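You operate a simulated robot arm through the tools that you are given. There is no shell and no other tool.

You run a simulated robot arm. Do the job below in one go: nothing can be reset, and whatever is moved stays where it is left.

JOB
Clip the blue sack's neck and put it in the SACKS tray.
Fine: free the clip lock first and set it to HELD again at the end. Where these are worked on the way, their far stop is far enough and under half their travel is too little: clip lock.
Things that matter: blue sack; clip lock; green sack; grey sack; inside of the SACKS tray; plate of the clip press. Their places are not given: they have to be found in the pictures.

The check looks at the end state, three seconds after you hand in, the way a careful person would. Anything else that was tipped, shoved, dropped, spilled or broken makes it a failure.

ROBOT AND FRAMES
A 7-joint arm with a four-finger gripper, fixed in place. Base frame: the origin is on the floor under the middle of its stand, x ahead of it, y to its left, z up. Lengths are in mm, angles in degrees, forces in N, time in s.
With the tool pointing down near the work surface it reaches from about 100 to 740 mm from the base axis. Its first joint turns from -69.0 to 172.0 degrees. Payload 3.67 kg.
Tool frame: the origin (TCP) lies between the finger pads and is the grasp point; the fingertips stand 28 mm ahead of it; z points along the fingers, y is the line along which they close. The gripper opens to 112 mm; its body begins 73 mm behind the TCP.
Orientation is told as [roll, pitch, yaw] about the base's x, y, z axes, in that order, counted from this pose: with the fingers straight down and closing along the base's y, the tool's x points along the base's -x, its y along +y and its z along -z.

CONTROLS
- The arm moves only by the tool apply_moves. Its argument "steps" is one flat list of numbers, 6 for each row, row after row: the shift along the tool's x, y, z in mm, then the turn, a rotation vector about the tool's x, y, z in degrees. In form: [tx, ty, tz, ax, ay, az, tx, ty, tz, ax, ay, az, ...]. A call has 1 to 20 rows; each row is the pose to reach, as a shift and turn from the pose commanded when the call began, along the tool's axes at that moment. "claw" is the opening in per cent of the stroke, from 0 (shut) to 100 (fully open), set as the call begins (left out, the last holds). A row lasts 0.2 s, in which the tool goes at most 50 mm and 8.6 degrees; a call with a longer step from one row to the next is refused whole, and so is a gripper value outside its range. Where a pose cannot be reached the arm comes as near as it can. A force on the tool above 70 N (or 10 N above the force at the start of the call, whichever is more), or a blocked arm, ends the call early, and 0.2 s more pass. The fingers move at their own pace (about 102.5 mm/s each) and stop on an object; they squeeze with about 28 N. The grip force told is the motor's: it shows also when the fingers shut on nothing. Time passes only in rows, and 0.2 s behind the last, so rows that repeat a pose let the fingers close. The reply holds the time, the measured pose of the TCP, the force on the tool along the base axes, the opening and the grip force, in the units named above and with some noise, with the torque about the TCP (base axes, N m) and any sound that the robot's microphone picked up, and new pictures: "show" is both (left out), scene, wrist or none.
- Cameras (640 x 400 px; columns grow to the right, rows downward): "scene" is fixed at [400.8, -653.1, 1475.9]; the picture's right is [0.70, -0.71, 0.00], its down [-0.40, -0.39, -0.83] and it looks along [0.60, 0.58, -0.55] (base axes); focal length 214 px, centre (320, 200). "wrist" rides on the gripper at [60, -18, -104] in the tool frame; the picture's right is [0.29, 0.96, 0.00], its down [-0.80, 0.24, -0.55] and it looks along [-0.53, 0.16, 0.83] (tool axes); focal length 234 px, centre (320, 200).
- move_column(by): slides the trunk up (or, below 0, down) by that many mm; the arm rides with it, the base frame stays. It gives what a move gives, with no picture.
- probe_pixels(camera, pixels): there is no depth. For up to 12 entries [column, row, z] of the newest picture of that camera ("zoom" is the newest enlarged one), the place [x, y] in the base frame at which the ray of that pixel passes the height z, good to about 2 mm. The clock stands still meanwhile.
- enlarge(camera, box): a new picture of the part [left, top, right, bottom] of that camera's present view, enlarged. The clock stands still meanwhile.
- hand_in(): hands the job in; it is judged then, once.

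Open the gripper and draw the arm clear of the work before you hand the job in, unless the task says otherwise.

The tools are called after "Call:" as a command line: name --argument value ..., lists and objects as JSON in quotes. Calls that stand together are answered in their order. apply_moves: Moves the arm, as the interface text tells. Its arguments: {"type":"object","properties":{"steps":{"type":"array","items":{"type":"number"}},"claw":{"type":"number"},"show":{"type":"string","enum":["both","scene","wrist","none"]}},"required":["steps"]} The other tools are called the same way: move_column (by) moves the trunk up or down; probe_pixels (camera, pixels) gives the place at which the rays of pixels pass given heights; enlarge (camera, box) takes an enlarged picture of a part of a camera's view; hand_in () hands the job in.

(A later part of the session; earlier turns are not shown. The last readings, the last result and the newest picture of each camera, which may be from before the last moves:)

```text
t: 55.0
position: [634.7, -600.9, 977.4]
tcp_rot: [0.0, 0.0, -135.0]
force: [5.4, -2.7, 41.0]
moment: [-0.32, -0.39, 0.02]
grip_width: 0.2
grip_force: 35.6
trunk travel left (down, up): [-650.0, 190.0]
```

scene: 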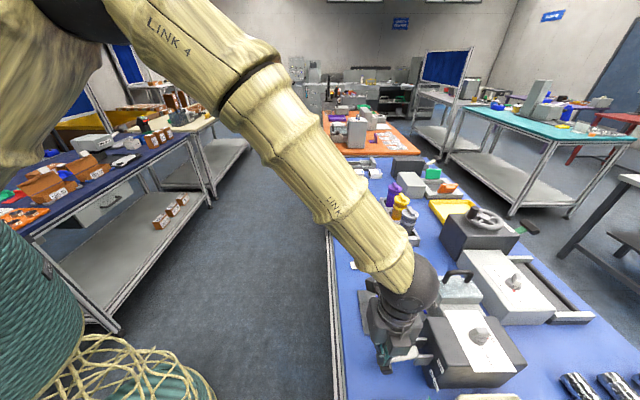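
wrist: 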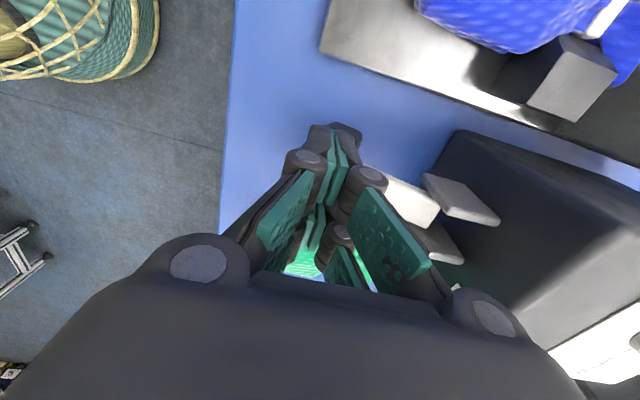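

At 41 N with hardly any motion the lever is on its CLIP stop, and the white clip is on the neck. I raise the fingers slowly so the lever follows up.

Call:
apply_moves --steps '[0, 0, -6, 0, 0, 0, 0, 0, -14, 0, 0, 0, 0, 2, -24, 0, 0, 0, 0, 6, -36, 0, 0, 0, 0, 12, -48, 0, 0, 0, 0, 16, -60, 0, 0, 0, 0, 20, -80, 0, 0, 0, 0, 20, -120, 0, 0, 0, 0, 20, -165, 0, 0, 0]'

Call:
enlarge --camera "scene" --box '[340, 260, 470, 370]'

Call:
enlarge --camera "wrist" --box '[240, 0, 480, 200]'

```text
t: 57.0
position: [648.6, -617.9, 1136.6]
tcp_rot: [-0.3, 0.0, -135.1]
force: [0.4, -0.2, 0.1]
moment: [0.01, -0.04, -0.01]
grip_width: 0.1
grip_force: 35.7
trunk travel left (down, up): [-650.0, 190.0]
```

scene: 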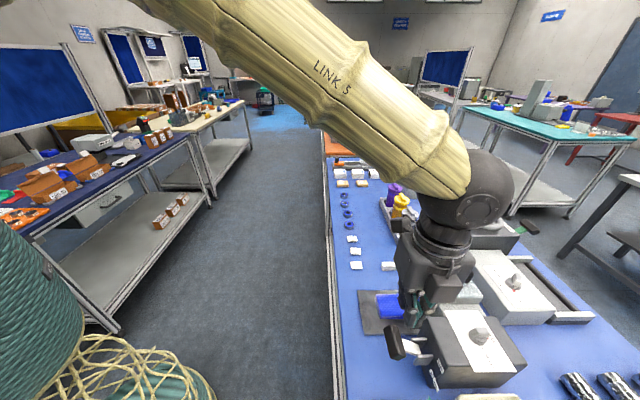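
wrist: 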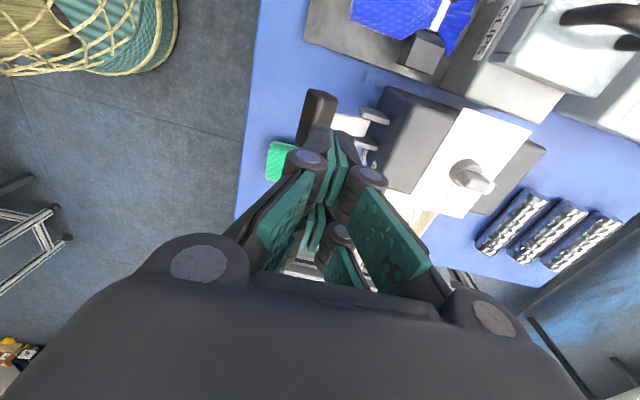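

```text
3.64 times, centred on (405, 315) of scene
```

zoom: 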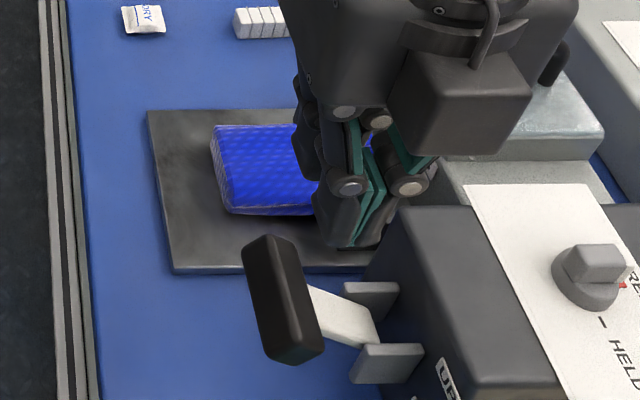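

```text
2.00 times, centred on (360, 100) of wrist
```

zoom: 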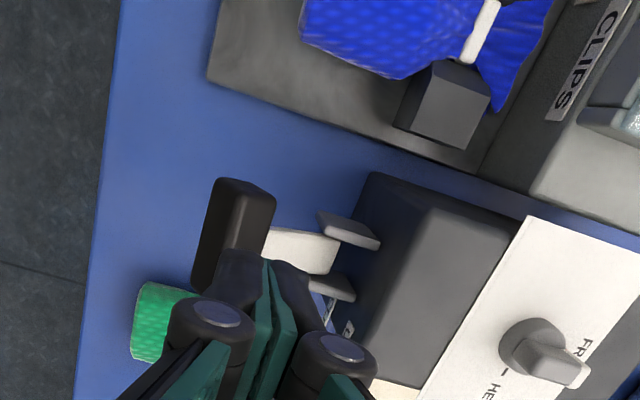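

The lever is back UP and the clip shows on the neck. I rotate back to yaw −45°, open to 70 mm and go above the sack at the release position (754,−555.6).

Call:
apply_moves --steps '[10.8, 2.8, 0, 0, 0, -8.2, 21.6, 5.5, 0, 0, 0, -16.4, 32.4, 8.3, 0, 0, 0, -24.6, 43.2, 11, 0, 0, 0, -32.8, 54, 13.8, 0, 0, 0, -41, 64.7, 16.5, 0, 0, 0, -49.2, 75.5, 19.3, 0, 0, 0, -57.4, 86.3, 22, 0, 0, 0, -65.6, 97, 24.8, 0, 0, 0, -73.8, 107.8, 27.5, 0, 0, 0, -82, 118.6, 30.3, 0, 0, 0, -90.1, 118.6, 30.3, 0, 0, 0, -90.1]' --claw 63

Call:
enlarge --camera "wrist" --box '[220, 0, 420, 190]'

Call:
enlarge --camera "scene" --box '[340, 260, 460, 350]'

```text
t: 59.6
position: [755.2, -554.7, 1137.4]
tcp_rot: [0.0, 0.4, -44.9]
force: [0.3, -0.3, -0.1]
moment: [0.01, 0.01, 0.0]
grip_width: 70.4
grip_force: 0.1
trunk travel left (down, up): [-650.0, 190.0]
```

scene: 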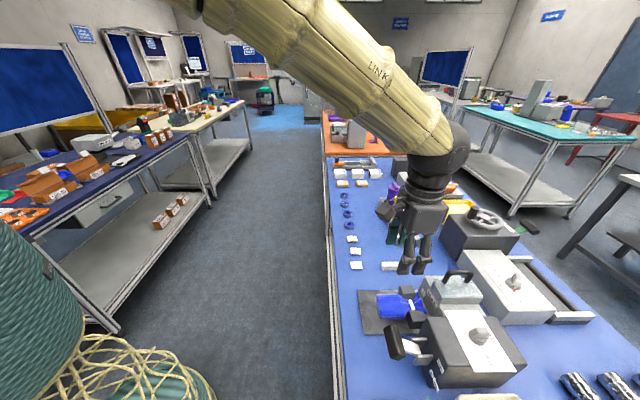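
wrist: 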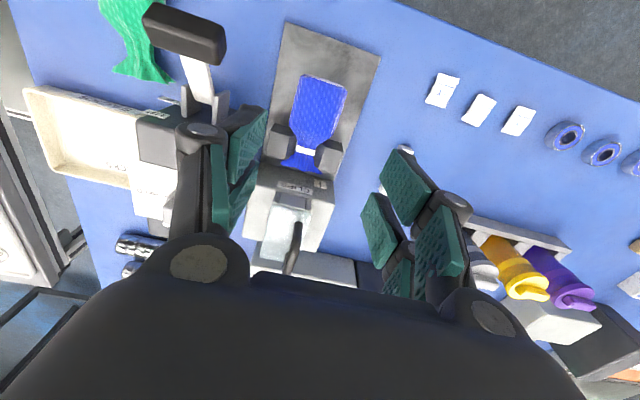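

```text
2.11 times, centred on (320, 95) of wrist
```

zoom: 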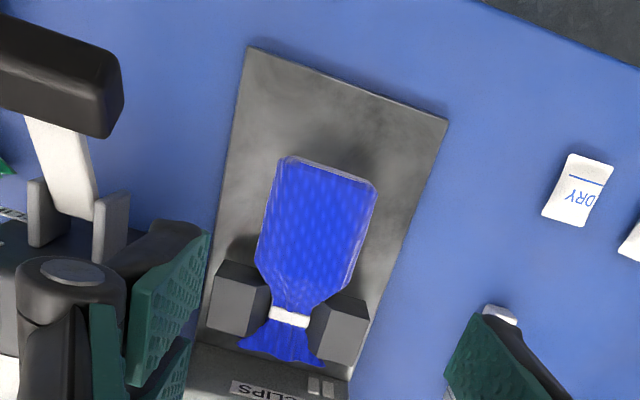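

```text
4.44 times, centred on (400, 305) of scene
```

zoom: 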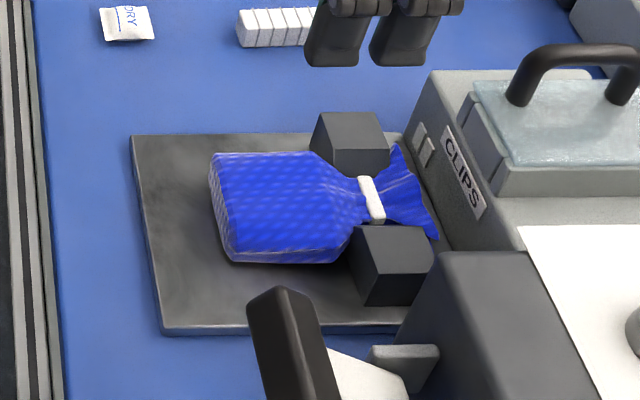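

The clip band is on the neck, and the CLIPS indicator shows one fewer. I descend over the sack to z≈990 and check centring.

Call:
apply_moves --steps '[0, -0.8, 40, 0, 0, 0, 0, -0.8, 80, 0, 0, 0, 0, -0.8, 120, 0, 0, 0, 0, -0.8, 150, 0, 0, 0, 0, -0.8, 150, 0, 0, 0]' --show "wrist"

Call:
enlarge --camera "wrist" --box '[210, 70, 430, 270]'

```text
t: 60.8
position: [753.6, -552.9, 988.1]
tcp_rot: [0.0, 0.3, -44.9]
force: [0.0, 0.1, 0.0]
moment: [-0.02, 0.02, -0.01]
grip_width: 70.2
grip_force: 0.0
trunk travel left (down, up): [-650.0, 190.0]
```

wrist: 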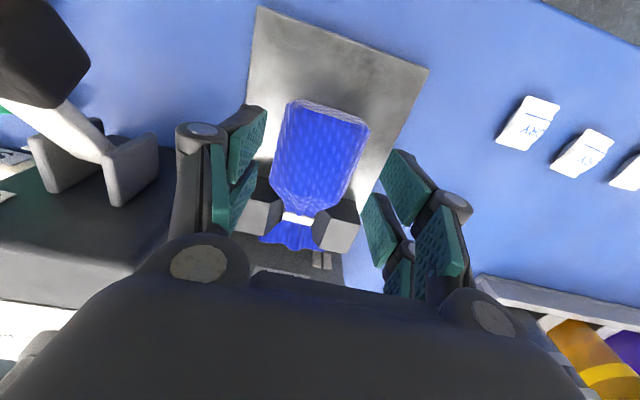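

```text
2.00 times, centred on (320, 170) of wrist
```

zoom: 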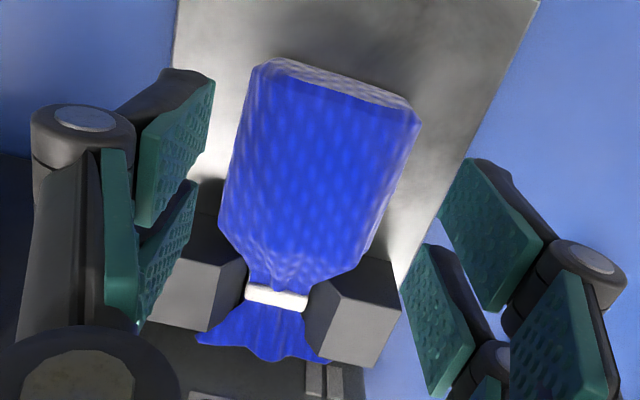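

The body is centred within about 1 mm. I descend to the grasp height z≈945.

Call:
apply_moves --steps '[0, -1, 15, 0, 0, 0, 0, -1, 30, 0, 0, 0, 0, -1, 39, 0, 0, 0, 0, -1, 43, 0, 0, 0]' --show "wrist"

Call:
enlarge --camera "wrist" --box '[220, 90, 420, 285]'

```text
t: 61.8
position: [753.6, -555.4, 945.4]
tcp_rot: [0.0, 0.3, -44.9]
force: [-0.5, -0.3, -0.1]
moment: [0.04, -0.02, 0.01]
grip_width: 70.5
grip_force: 0.0
trunk travel left (down, up): [-650.0, 190.0]
```

wrist: 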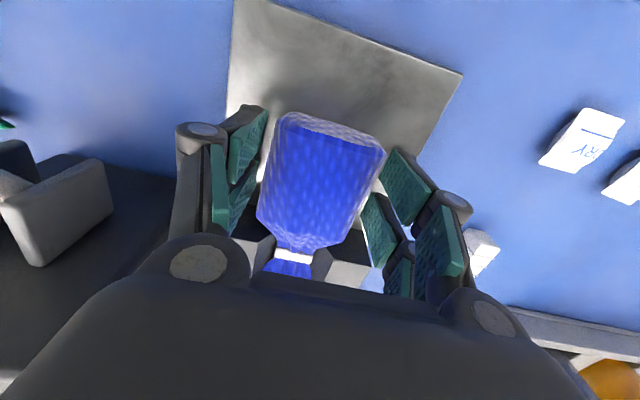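

```text
2.05 times, centred on (320, 188) of wrist
```

zoom: 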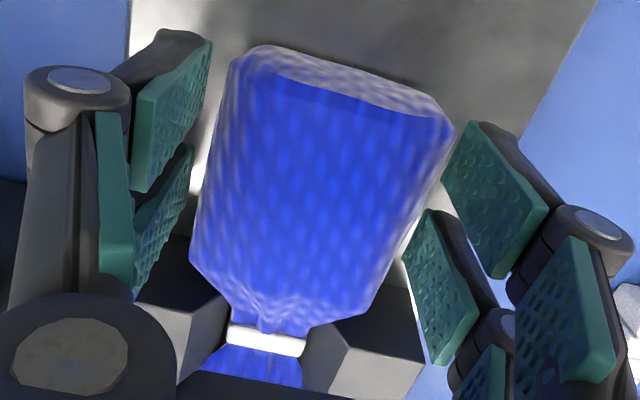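

Positioned as at release. I close on the sack body and then lift in steps.

Call:
apply_moves --steps '[0, 0, 0, 0, 0, 0, 0, 0, 0, 0, 0, 0, 0, 0, 0, 0, 0, 0, 0, 0, 0, 0, 0, 0]' --claw 30 --show "none"

Call:
apply_moves --steps '[0, 0, -5, 0, 0, 0, 0, 0, -15, 0, 0, 0, 0, 0, -30, 0, 0, 0, 0, 0, -50, 0, 0, 0]' --show "wrist"

Call:
enlarge --camera "wrist" --box '[220, 90, 420, 285]'

```text
t: 62.8
position: [753.0, -553.9, 944.8]
tcp_rot: [-0.1, 0.3, -44.8]
force: [0.2, 0.7, -0.6]
moment: [-0.04, 0.01, -0.03]
grip_width: 53.4
grip_force: 27.8
trunk travel left (down, up): [-650.0, 190.0]
```

```text
t: 63.8
position: [752.2, -554.2, 995.3]
tcp_rot: [0.0, 0.3, -44.9]
force: [-0.1, -0.1, -2.4]
moment: [0.01, -0.04, 0.02]
grip_width: 53.6
grip_force: 28.2
trunk travel left (down, up): [-650.0, 190.0]
```

wrist: 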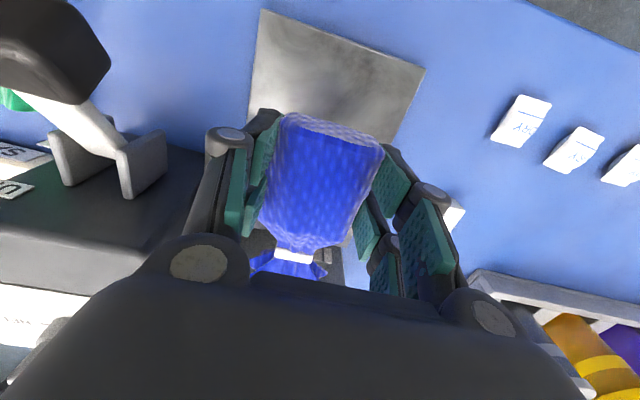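

```text
2.05 times, centred on (320, 188) of wrist
```

zoom: 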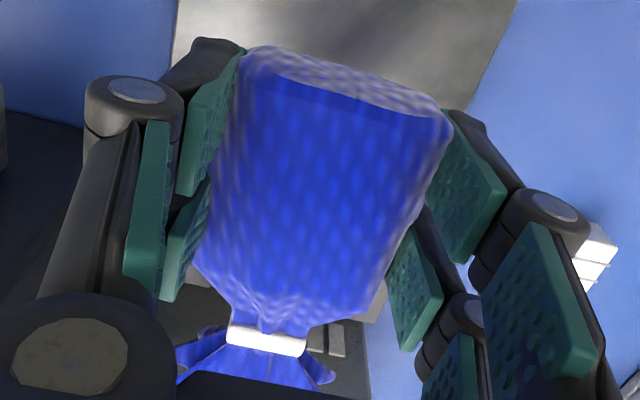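

The clipped sack is lifted. I rise to z≈1150 before carrying it toward the tray.

Call:
apply_moves --steps '[0, 0, -40, 0, 0, 0, 0, 0, -80, 0, 0, 0, 0, 0, -120, 0, 0, 0, 0, 0, -160, 0, 0, 0, 0, -40, -175, 0, 0, 0, 0, -80, -180, 0, 0, 0]' --show "wrist"

```text
t: 65.2
position: [699.1, -609.8, 1175.8]
tcp_rot: [0.1, 0.3, -44.9]
force: [-0.1, -0.6, -1.8]
moment: [0.0, -0.02, 0.03]
grip_width: 53.5
grip_force: 27.8
trunk travel left (down, up): [-650.0, 190.0]
```

wrist: 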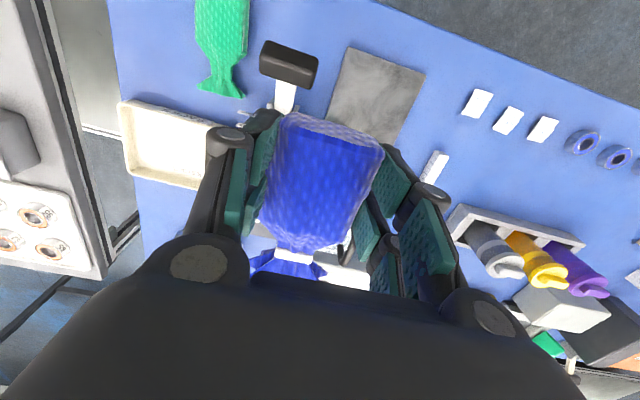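

I carry the sack over to the tray while rotating toward yaw +45°, so its long axis lies along the tray's length.

Call:
apply_moves --steps '[-11.5, -18.4, 0, 0, 0, -7.5, -23, -36.9, 0, 0, 0, -15, -34.5, -55.3, 0, 0, 0, -22.5, -46, -73.8, 0, 0, 0, -30, -57.5, -92.2, 0, 0, 0, -37.5, -69, -110.7, 0, 0, 0, -45, -80.6, -129.1, 0, 0, 0, -52.5, -92, -147.5, 0, 0, 0, -60, -103.6, -166, 0, 0, 0, -67.5, -115, -184.4, 0, 0, 0, -75, -126.6, -202.9, 0, 0, 0, -82.5, -138.1, -221.3, 0, 0, 0, -89.9]'

Call:
enlarge --camera "wrist" --box '[160, 0, 480, 240]'

```text
t: 67.8
position: [641.5, -870.6, 1172.1]
tcp_rot: [0.4, -0.2, 45.1]
force: [1.0, 0.9, -1.5]
moment: [-0.02, -0.01, 0.0]
grip_width: 53.5
grip_force: 27.9
trunk travel left (down, up): [-650.0, 190.0]
```

scene: 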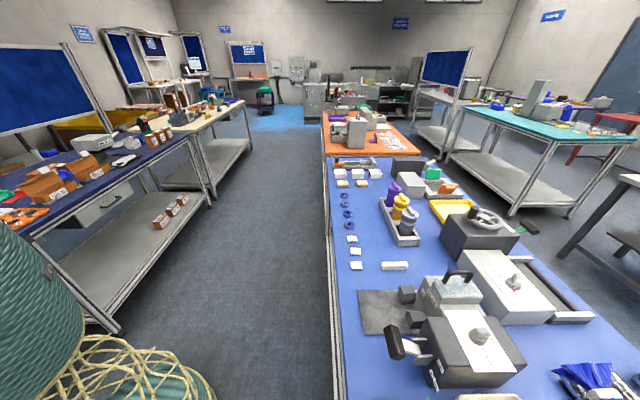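
wrist: 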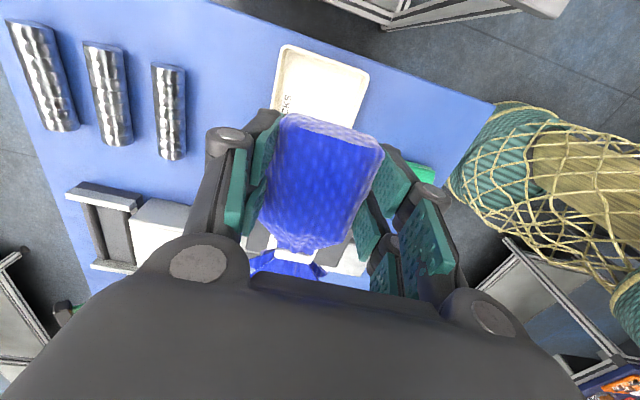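

```text
1.67 times, centred on (320, 120) of wrist
```

zoom: 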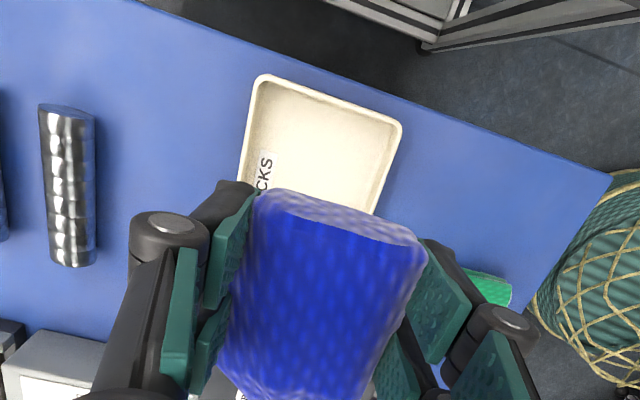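

Yaw +45° is reachable. I probe the visible tray corners to locate it and estimate its rim height.

Call:
probe_pixels --camera "wrist" --pixels '[[369.2, 73.2, 900], [369.2, 73.2, 920], [369.2, 73.2, 940], [282.8, 46.8, 900], [282.8, 46.8, 920], [282.8, 46.8, 940], [272, 108, 930], [350, 128, 930]]'

Call:
enlarge --camera "wrist" --box '[250, 20, 390, 130]'

Call:
enlarge --camera "scene" --box '[430, 360, 560, 400]'

```text
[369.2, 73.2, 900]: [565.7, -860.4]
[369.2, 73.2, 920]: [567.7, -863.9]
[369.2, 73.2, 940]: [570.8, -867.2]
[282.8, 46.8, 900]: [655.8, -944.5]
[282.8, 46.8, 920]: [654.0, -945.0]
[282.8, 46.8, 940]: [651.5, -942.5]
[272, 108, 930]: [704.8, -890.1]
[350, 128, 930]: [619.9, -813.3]
```

```text
3.64 times, centred on (320, 75) of wrist
```

zoom: 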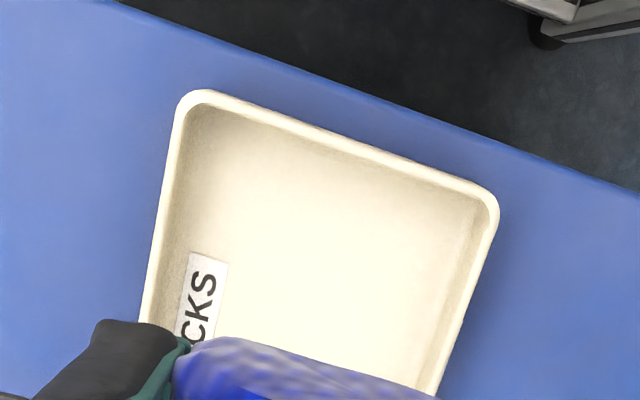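

```text
4.92 times, centred on (495, 380) of scene
```

zoom: 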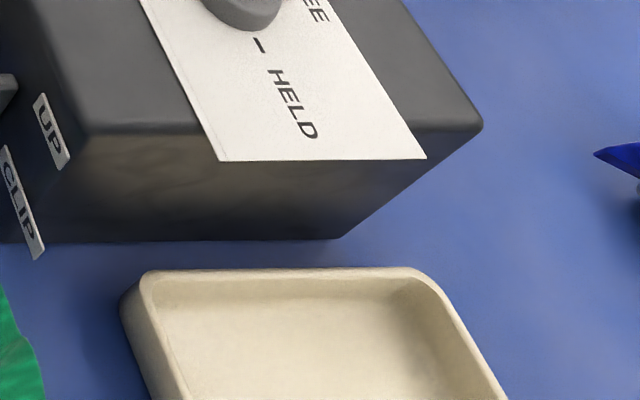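

The tray is centred near v≈1073, u≈−124 with its rim around z 920. I shift 5 mm in v, descend to z≈1010 and re-check.

Call:
apply_moves --steps '[-1.5, -2.4, 30, 0, 0, 0, -3, -4.8, 70, 0, 0, 0, -3, -4.8, 110, 0, 0, 0, -3, -4.8, 150, 0, 0, 0, -3, -4.8, 162, 0, 0, 0, -3, -4.8, 162, 0, 0, 0]'

Call:
enlarge --camera "wrist" --box '[180, 40, 460, 250]'

Call:
enlarge --camera "scene" --box '[420, 280, 600, 400]'

```text
t: 69.2
position: [645.8, -869.1, 1010.4]
tcp_rot: [0.4, -0.1, 45.0]
force: [0.3, 0.0, -1.5]
moment: [-0.01, 0.02, -0.02]
grip_width: 53.7
grip_force: 28.3
trunk travel left (down, up): [-650.0, 190.0]
```

scene: 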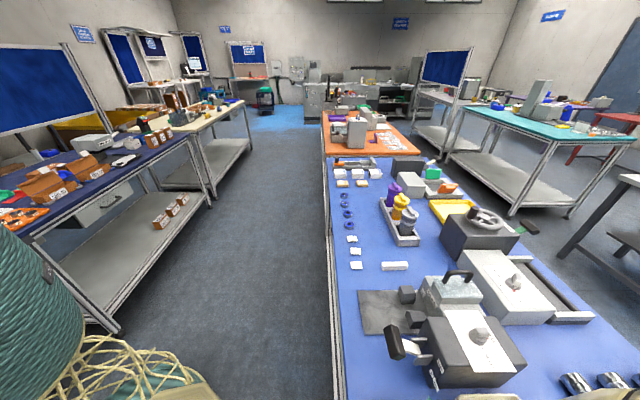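
wrist: 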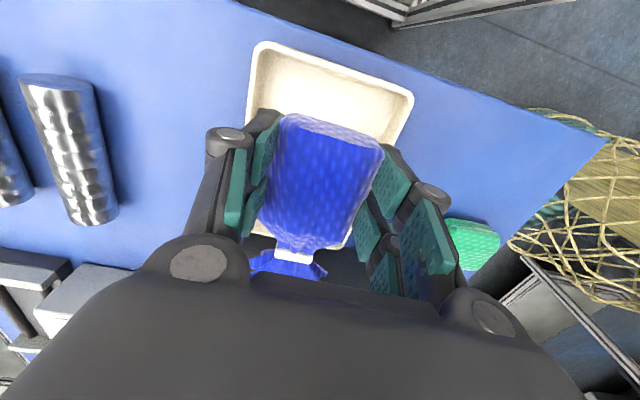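

```text
1.90 times, centred on (320, 145) of wrist
```

zoom: 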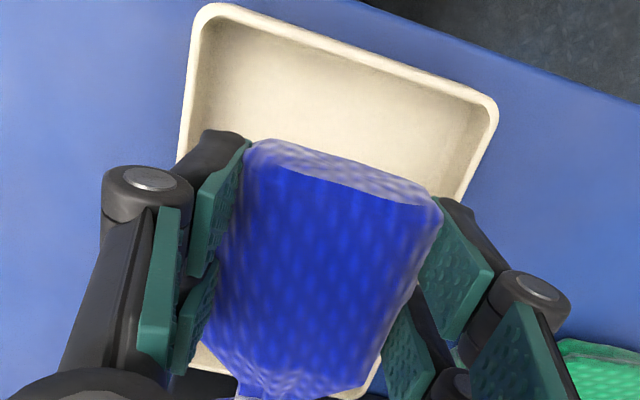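

```text
3.33 times, centred on (510, 340) of scene
```

zoom: 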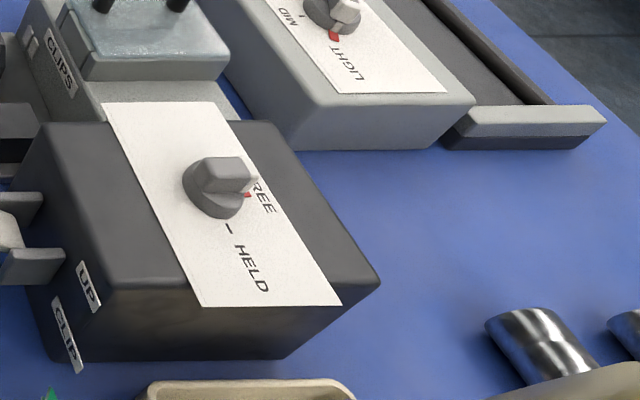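

I enlarge around the sack's neck to see the tray's far (+u) rim relative to the sack.

Call:
enlarge --camera "wrist" --box '[230, 190, 390, 300]'

Call:
enlarge --camera "wrist" --box '[230, 20, 430, 160]'

```text
3.64 times, centred on (310, 245) of wrist
```

zoom: 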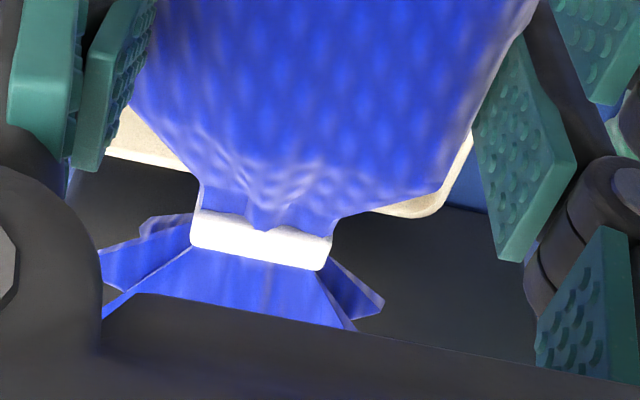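

```text
2.86 times, centred on (330, 90) of wrist
```

zoom: 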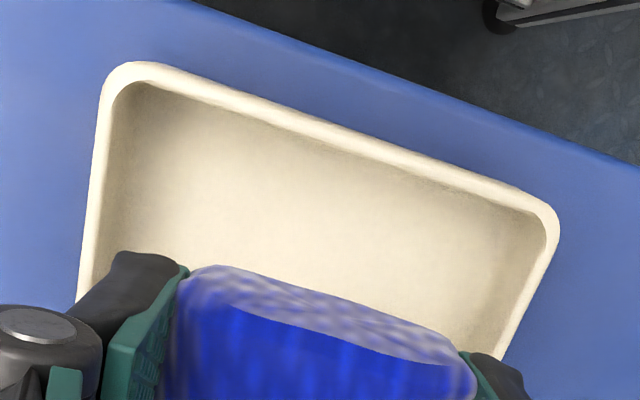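

I probe these tray rim points at z≈920 from this lower viewpoint.

Call:
probe_pixels --camera "wrist" --pixels '[[255.8, 40.3, 920], [414.7, 91.75, 920], [246, 123.3, 920], [393, 144.3, 920], [250.9, 233.4, 920], [332, 249.7, 920], [255.8, 40.3, 930], [414.7, 91.75, 930], [246, 123.3, 930], [393, 144.3, 930], [250.9, 233.4, 930], [332, 249.7, 930]]'

```text
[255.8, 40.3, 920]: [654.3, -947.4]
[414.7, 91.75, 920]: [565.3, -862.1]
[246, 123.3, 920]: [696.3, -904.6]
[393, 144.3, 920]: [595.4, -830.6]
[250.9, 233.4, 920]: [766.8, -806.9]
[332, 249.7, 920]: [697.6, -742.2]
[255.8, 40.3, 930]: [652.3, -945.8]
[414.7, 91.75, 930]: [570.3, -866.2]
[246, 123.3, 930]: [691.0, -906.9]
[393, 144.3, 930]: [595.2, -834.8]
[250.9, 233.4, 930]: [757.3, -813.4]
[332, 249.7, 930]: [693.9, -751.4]
```

The sack is centred over the tray interior (tray centre u −121.5, v 1070.5; sack span fits). I descend to z≈962 and check the view.

Call:
apply_moves --steps '[0, 0, 16, 0, 0, 0, 0, 0, 32, 0, 0, 0, 0, 0, 48, 0, 0, 0, 0, 0, 48, 0, 0, 0]' --show "wrist"

Call:
enlarge --camera "wrist" --box '[180, 40, 460, 250]'

Call:
enlarge --camera "wrist" --box '[230, 190, 390, 300]'

```text
t: 70.2
position: [644.3, -870.0, 963.5]
tcp_rot: [0.3, 0.1, 44.9]
force: [0.5, 1.2, -1.4]
moment: [0.0, -0.01, 0.01]
grip_width: 53.7
grip_force: 27.9
trunk travel left (down, up): [-650.0, 190.0]
```

wrist: 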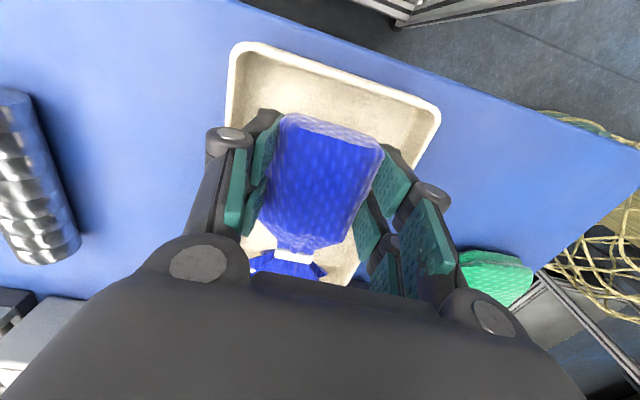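

```text
1.90 times, centred on (320, 145) of wrist
```

zoom: 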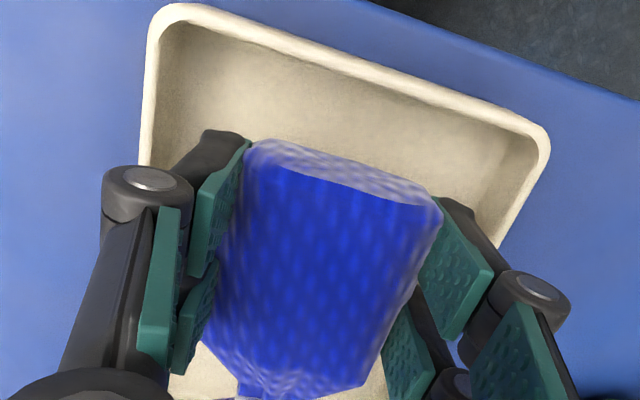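

```text
3.64 times, centred on (310, 245) of wrist
```

zoom: 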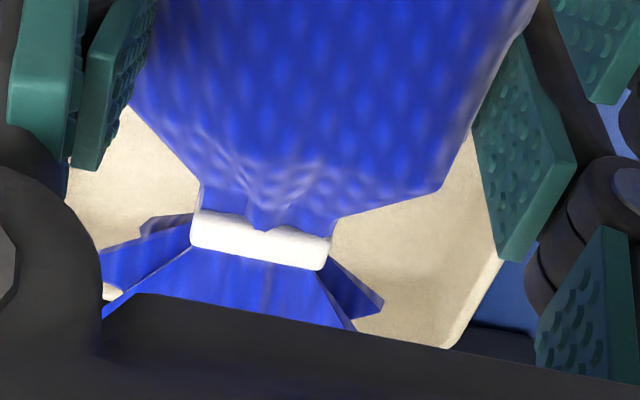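

Small correction: I shift 1.4 mm toward +v and lower 14 mm, then in smaller steps while watching the force.

Call:
apply_moves --steps '[0, -1.4, 0, 0, 0, 0, 0, -1.4, 7, 0, 0, 0, 0, -1.4, 14, 0, 0, 0]' --show "none"

Call:
apply_moves --steps '[0, 0, 3, 0, 0, 0, 0, 0, 6, 0, 0, 0]' --show "wrist"

Call:
enlarge --camera "wrist" --box '[180, 40, 460, 250]'

```text
t: 71.0
position: [644.8, -870.1, 949.1]
tcp_rot: [0.4, -0.1, 45.0]
force: [0.1, 0.5, -2.0]
moment: [0.01, 0.01, -0.02]
grip_width: 53.6
grip_force: 28.3
trunk travel left (down, up): [-650.0, 190.0]
```

```text
t: 71.6
position: [644.7, -870.2, 943.6]
tcp_rot: [0.5, 0.1, 45.0]
force: [0.5, 0.3, -1.8]
moment: [-0.02, 0.04, 0.02]
grip_width: 53.6
grip_force: 27.8
trunk travel left (down, up): [-650.0, 190.0]
```

wrist: 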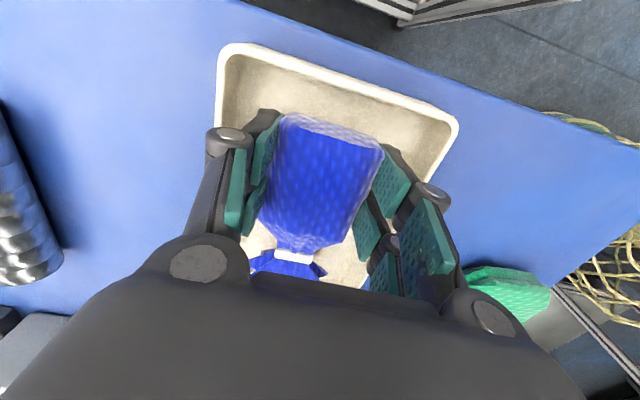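

```text
1.90 times, centred on (320, 145) of wrist
```

zoom: 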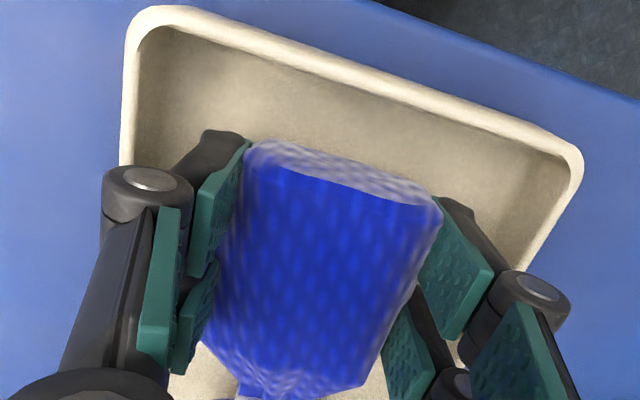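

Fingers are inside the rim with margin and no contact yet. I lower 3 mm, then 2 mm, checking force.

Call:
apply_moves --steps '[0, 0, 1.5, 0, 0, 0, 0, 0, 3, 0, 0, 0]' --show "none"

Call:
apply_moves --steps '[0, 0, 1, 0, 0, 0, 0, 0, 2, 0, 0, 0]' --show "none"

```text
t: 72.2
position: [645.3, -869.3, 940.8]
tcp_rot: [0.3, 0.0, 45.0]
force: [-0.2, 0.0, -2.3]
moment: [0.0, 0.01, 0.0]
grip_width: 53.7
grip_force: 28.4
trunk travel left (down, up): [-650.0, 190.0]
```

```text
t: 72.8
position: [645.6, -868.8, 940.8]
tcp_rot: [0.3, 0.0, 45.0]
force: [-0.5, -0.4, 0.7]
moment: [-0.04, -0.01, -0.04]
grip_width: 53.8
grip_force: 28.3
trunk travel left (down, up): [-650.0, 190.0]
```

The weight reading has shifted (−2.3 → +0.7 N), so the sack is just touching the tray floor. I open slightly to ~62 mm to release.

Call:
apply_moves --steps '[0, 0, 0.5, 0, 0, 0, 0, 0, 0.5, 0, 0, 0, 0, 0, 0.5, 0, 0, 0]' --claw 53 --show "wrist"

Call:
enlarge --camera "wrist" --box '[180, 40, 460, 250]'

```text
t: 73.6
position: [646.5, -867.3, 940.1]
tcp_rot: [0.3, 0.0, 45.0]
force: [0.1, -0.4, 0.4]
moment: [-0.02, 0.03, -0.01]
grip_width: 59.6
grip_force: 0.1
trunk travel left (down, up): [-650.0, 190.0]
```

wrist: 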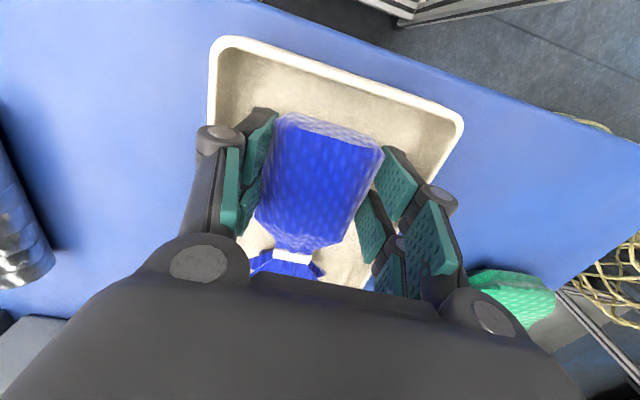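

```text
1.90 times, centred on (320, 145) of wrist
```

zoom: 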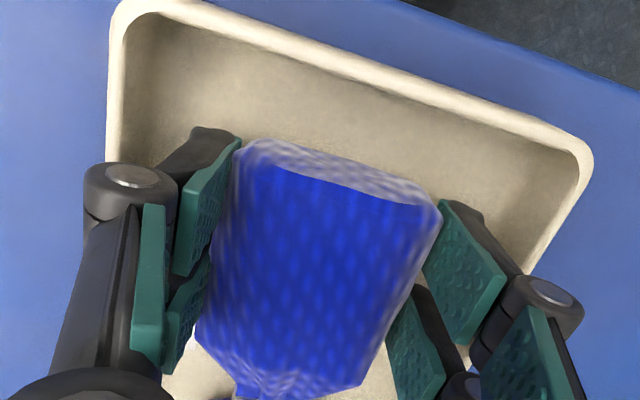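

The sack is released in the tray with clearance to the rim. I lift straight up.

Call:
apply_moves --steps '[0, 0, -10, 0, 0, 0, 0, 0, -30, 0, 0, 0, 0, 0, -65, 0, 0, 0, 0, 0, -105, 0, 0, 0, 0, 0, -150, 0, 0, 0, 0, 0, -195, 0, 0, 0, 0, 0, -235, 0, 0, 0]'

Call:
enlarge --camera "wrist" --box '[230, 0, 430, 180]'

```text
t: 75.2
position: [645.9, -860.8, 1181.7]
tcp_rot: [0.1, 0.2, 45.0]
force: [0.9, -0.2, -0.3]
moment: [0.01, -0.01, 0.0]
grip_width: 59.5
grip_force: 0.1
trunk travel left (down, up): [-650.0, 190.0]
```

scene: 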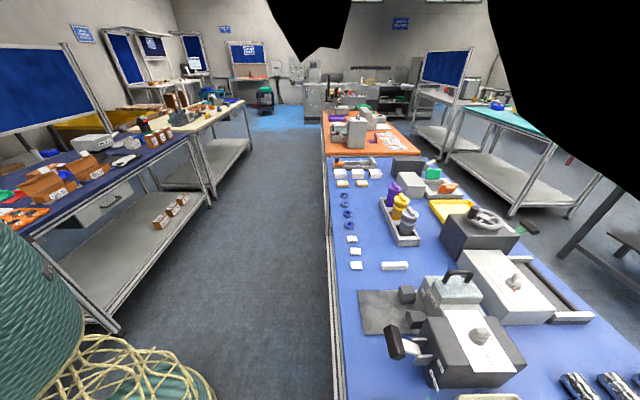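
wrist: 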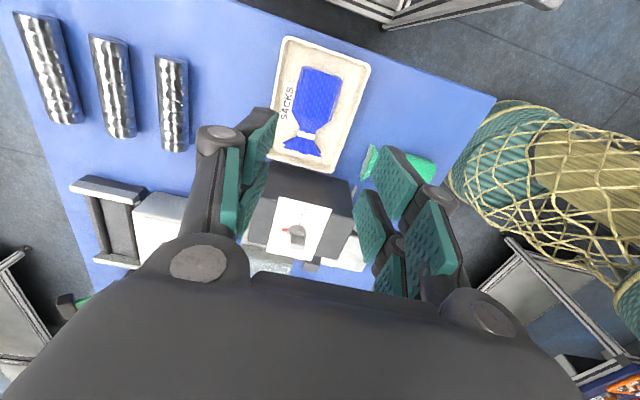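

```text
2.22 times, centred on (330, 90) of wrist
```

zoom: 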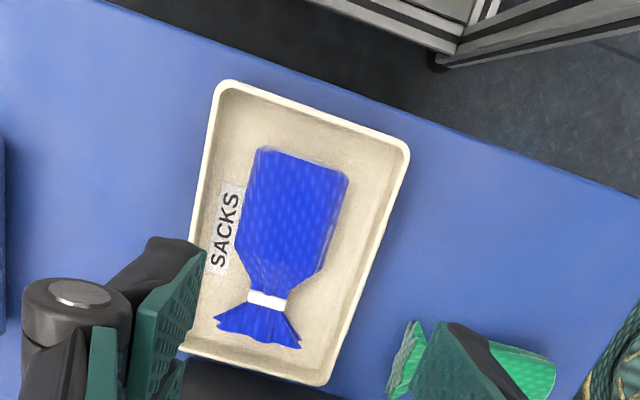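

The clipped blue sack lies fully inside the SACKS tray. Now I return to the knob, rotating to yaw −44° (closing across the bar at FREE) above (757,−729).

Call:
apply_moves --steps '[-14.3, 1.2, 0, 0, 0, 7.42, -28.6, 2.4, 0, 0, 0, 14.8, -42.9, 3.7, 0, 0, 0, 22.3, -57.2, 4.9, 0, 0, 0, 29.7, -71.5, 6.1, 0, 0, 0, 37.1, -85.9, 7.3, 0, 0, 0, 44.5, -100, 8.6, 0, 0, 0, 51.9, -114.5, 9.8, 0, 0, 0, 59.3, -128.8, 11, 0, 0, 0, 66.8, -143, 12.2, 0, 0, 0, 74.2, -157.4, 13.5, 0, 0, 0, 81.6, -171.7, 14.7, 0, 0, 0, 89, -171.7, 14.7, 0, 0, 0, 89]' --claw 40

Call:
enlarge --camera "wrist" --box '[250, 60, 390, 180]'

```text
t: 78.0
position: [755.5, -739.5, 1172.4]
tcp_rot: [0.0, 0.2, -44.0]
force: [-0.3, 0.0, 1.4]
moment: [-0.01, -0.03, 0.02]
grip_width: 44.7
grip_force: 0.0
trunk travel left (down, up): [-650.0, 190.0]
```

scene: 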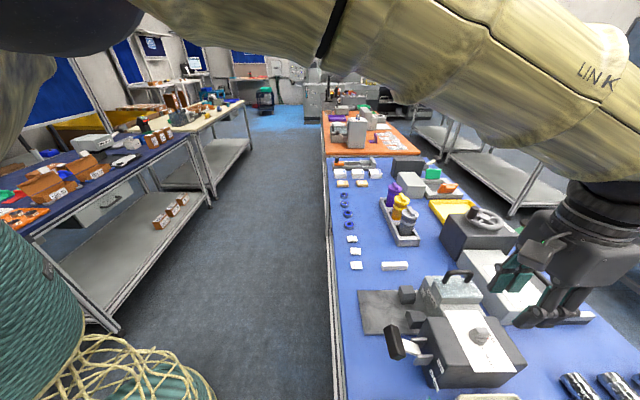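
wrist: 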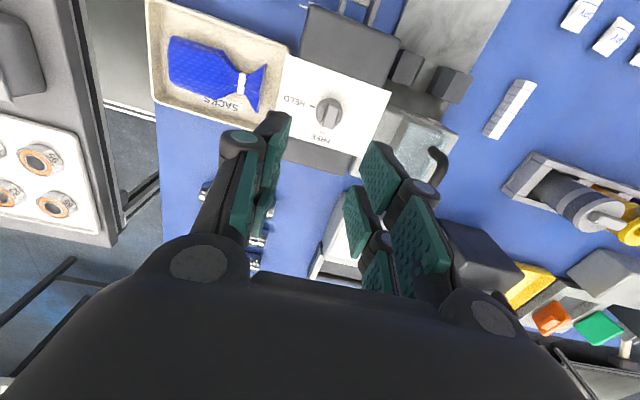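

```text
3.33 times, centred on (320, 120) of wrist
```

zoom: 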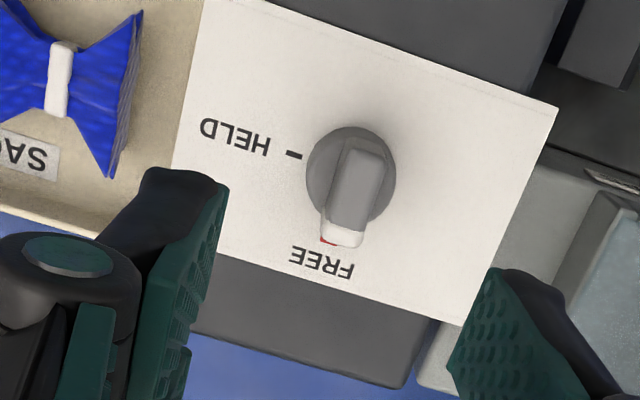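

The knob is offset by about (7,8) mm in tool axes. I correct and descend to z≈1082 for a closer check.

Call:
apply_moves --steps '[6.9, 8.2, 0, 0, 0, 0, 6.9, 8.2, 40, 0, 0, 0, 6.9, 8.2, 75, 0, 0, 0, 6.9, 8.2, 90, 0, 0, 0, 6.9, 8.2, 90, 0, 0, 0]' --show "wrist"

Call:
enlarge --camera "wrist" --box '[240, 90, 400, 220]'

```text
t: 79.2
position: [756.6, -726.0, 1081.2]
tcp_rot: [-0.1, 0.3, -44.0]
force: [0.4, -0.2, 0.2]
moment: [-0.01, -0.04, 0.0]
grip_width: 44.7
grip_force: 0.0
trunk travel left (down, up): [-650.0, 190.0]
```

wrist: 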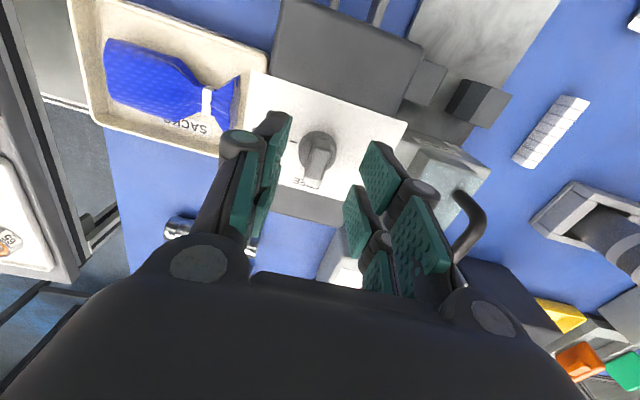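

```text
3.08 times, centred on (320, 155) of wrist
```

zoom: 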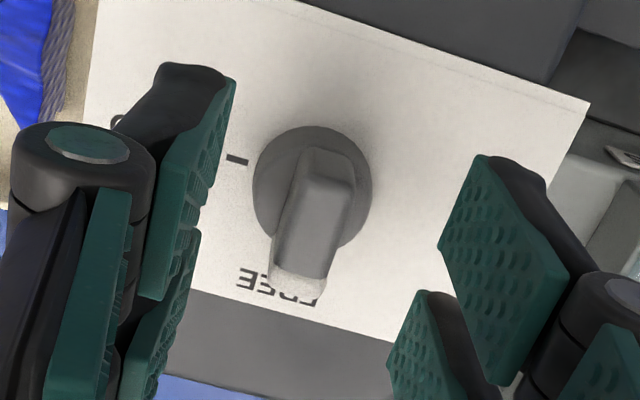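

The knob is centred within about 2 mm. I correct, descend to z≈1064 (the height that gripped the bar before) and close.

Call:
apply_moves --steps '[-0.8, -1.5, 8, 0, 0, 0, -0.8, -1.5, 17.5, 0, 0, 0, -0.8, -1.5, 17.5, 0, 0, 0]' --show "none"

Call:
apply_moves --steps '[0, 0, 0, 0, 0, 0, 0, 0, 0, 0, 0, 0, 0, 0, 0, 0, 0, 0, 0, 0, 0, 0, 0, 0]' --claw 0 --show "wrist"

Call:
enlarge --camera "wrist" --box '[240, 90, 400, 220]'

```text
t: 80.0
position: [756.0, -728.1, 1065.7]
tcp_rot: [0.1, 0.3, -43.9]
force: [0.1, -0.3, -0.2]
moment: [-0.01, 0.01, 0.01]
grip_width: 44.8
grip_force: 0.1
trunk travel left (down, up): [-650.0, 190.0]
```

```text
t: 81.0
position: [756.2, -727.8, 1064.1]
tcp_rot: [-0.1, 0.3, -43.9]
force: [0.3, 1.3, -2.1]
moment: [-0.24, -0.27, -0.65]
grip_width: 11.9
grip_force: 45.1
trunk travel left (down, up): [-650.0, 190.0]
```

wrist: 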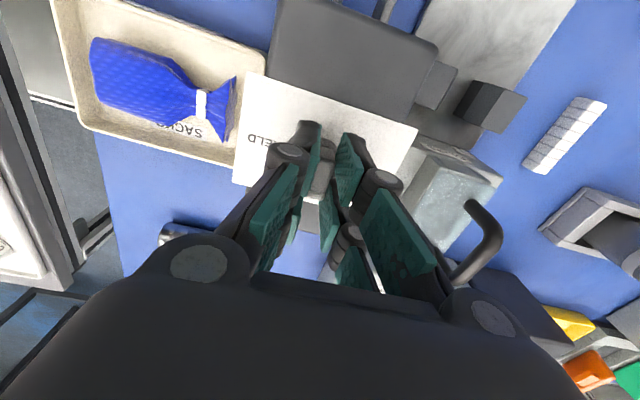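

```text
3.08 times, centred on (320, 155) of wrist
```

zoom: 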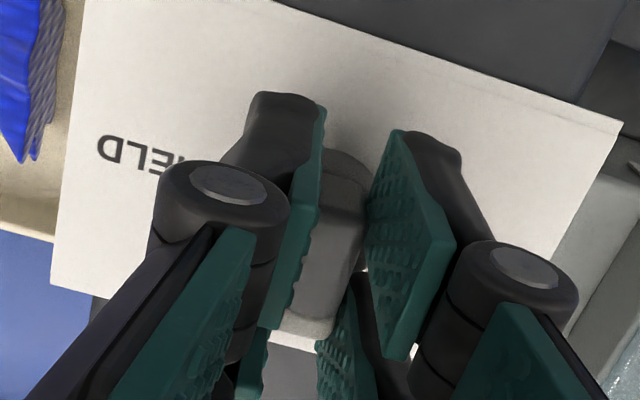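

The bar is held (11.9 mm). I turn it clockwise toward HELD, 60° first.

Call:
apply_moves --steps '[0, 0, 0, 0, 0, 6, 0, 0, 0, 0, 0, 12, 0, 0, 0, 0, 0, 18, 0, 0, 0, 0, 0, 24, 0, 0, 0, 0, 0, 30, 0, 0, 0, 0, 0, 36, 0, 0, 0, 0, 0, 42, 0, 0, 0, 0, 0, 48, 0, 0, 0, 0, 0, 54, 0, 0, 0, 0, 0, 60]' --show "none"

Call:
apply_moves --steps '[0, 0, 0, 0, 0, 6, 0, 0, 0, 0, 0, 12, 0, 0, 0, 0, 0, 18, 0, 0, 0, 0, 0, 24, 0, 0, 0, 0, 0, 28, 0, 0, 0, 0, 0, 30.5, 0, 0, 0, 0, 0, 31.5]'

Call:
enlarge --camera "scene" --box '[430, 270, 550, 370]'

```text
t: 83.2
position: [756.7, -727.2, 1065.5]
tcp_rot: [-0.3, 0.2, -104.1]
force: [-8.7, 13.1, -14.1]
moment: [1.02, 0.0, -0.02]
grip_width: 12.1
grip_force: 45.1
trunk travel left (down, up): [-650.0, 190.0]
```

```text
t: 84.8
position: [756.8, -728.2, 1064.5]
tcp_rot: [-0.3, 0.1, -135.6]
force: [-8.0, 14.7, -14.1]
moment: [0.99, -0.44, 0.35]
grip_width: 11.9
grip_force: 45.2
trunk travel left (down, up): [-650.0, 190.0]
```

scene: 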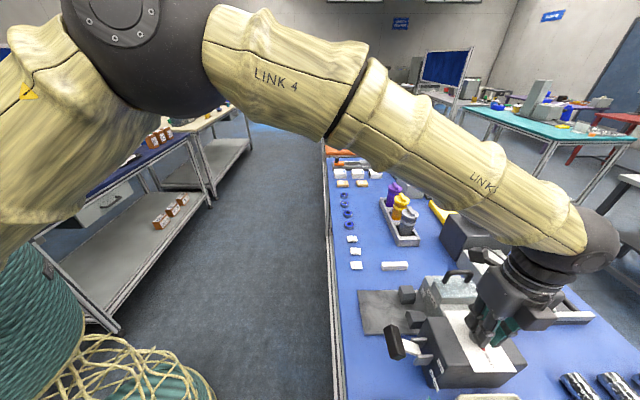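
wrist: 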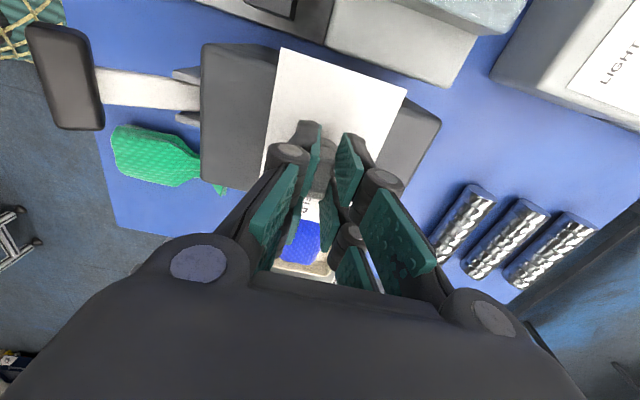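

```text
4.00 times, centred on (490, 320) of scene
```

zoom: 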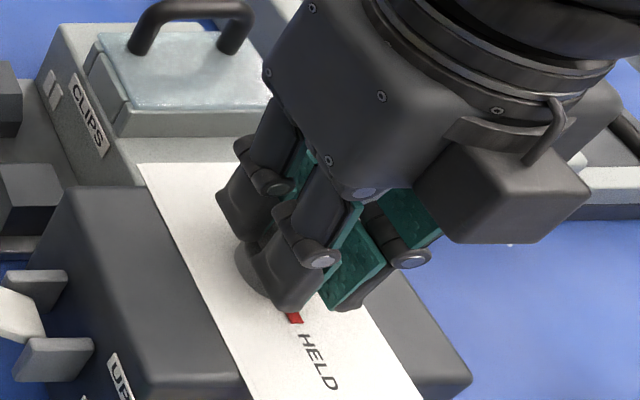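

The red pointer is at HELD again with torque starting to build. I add 1.5° to seat it on the stop, then release.

Call:
apply_moves --steps '[0, 0, 0, 0, 0, 1, 0, 0, 0, 0, 0, 1.5]' --show "none"

Call:
apply_moves --steps '[0, 0, 0, 0, 0, 0, 0, 0, 0, 0, 0, 0, 0, 0, -20, 0, 0, 0, 0, 0, -60, 0, 0, 0, 0, 0, -100, 0, 0, 0, 0, 0, -140, 0, 0, 0]' --claw 40

Call:
enlarge --camera "wrist" --box '[240, 50, 400, 180]'

Call:
enlarge --camera "scene" --box '[340, 260, 560, 400]'

```text
t: 85.4
position: [757.0, -727.6, 1065.4]
tcp_rot: [-0.3, -0.1, -137.0]
force: [-6.7, 15.6, -16.5]
moment: [0.49, 0.03, 1.11]
grip_width: 12.1
grip_force: 44.9
trunk travel left (down, up): [-650.0, 190.0]
```

```text
t: 86.8
position: [755.9, -727.0, 1208.0]
tcp_rot: [-0.3, 0.0, -137.1]
force: [0.5, 0.9, 0.5]
moment: [-0.01, -0.02, -0.02]
grip_width: 44.9
grip_force: 0.0
trunk travel left (down, up): [-650.0, 190.0]
```

scene: 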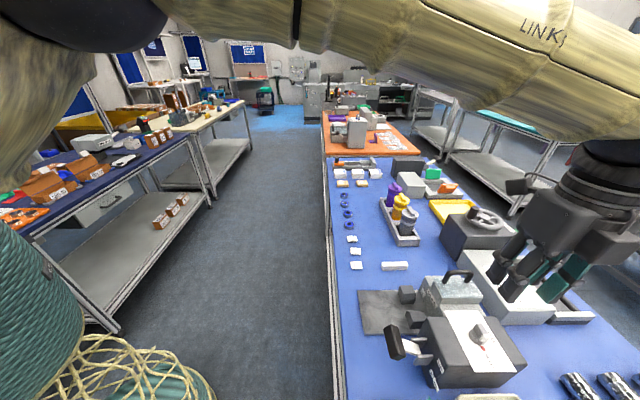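
wrist: 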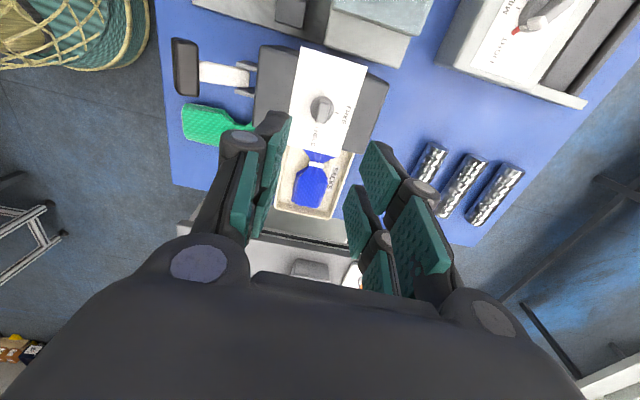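

```text
3.08 times, centred on (320, 115) of wrist
```

zoom: 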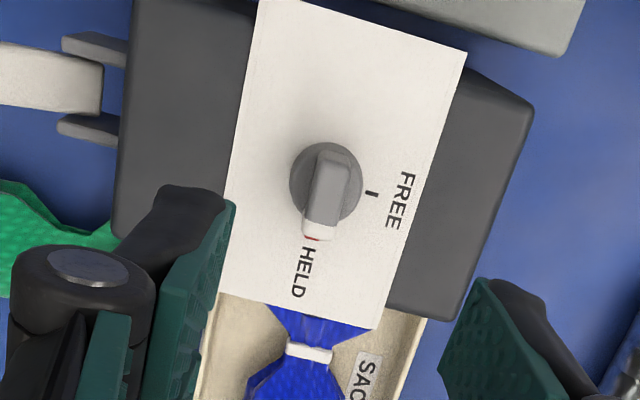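

```text
2.86 times, centred on (450, 330) of scene
```

zoom: 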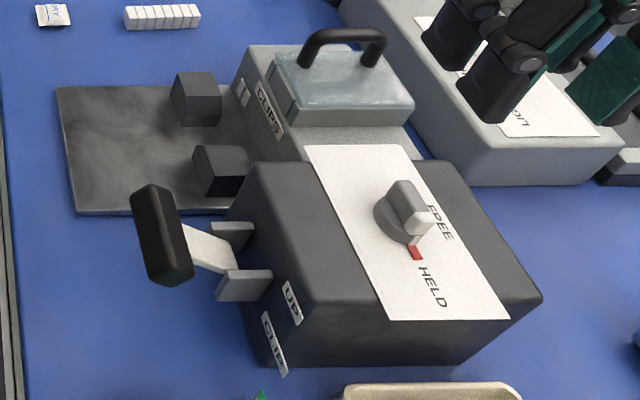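

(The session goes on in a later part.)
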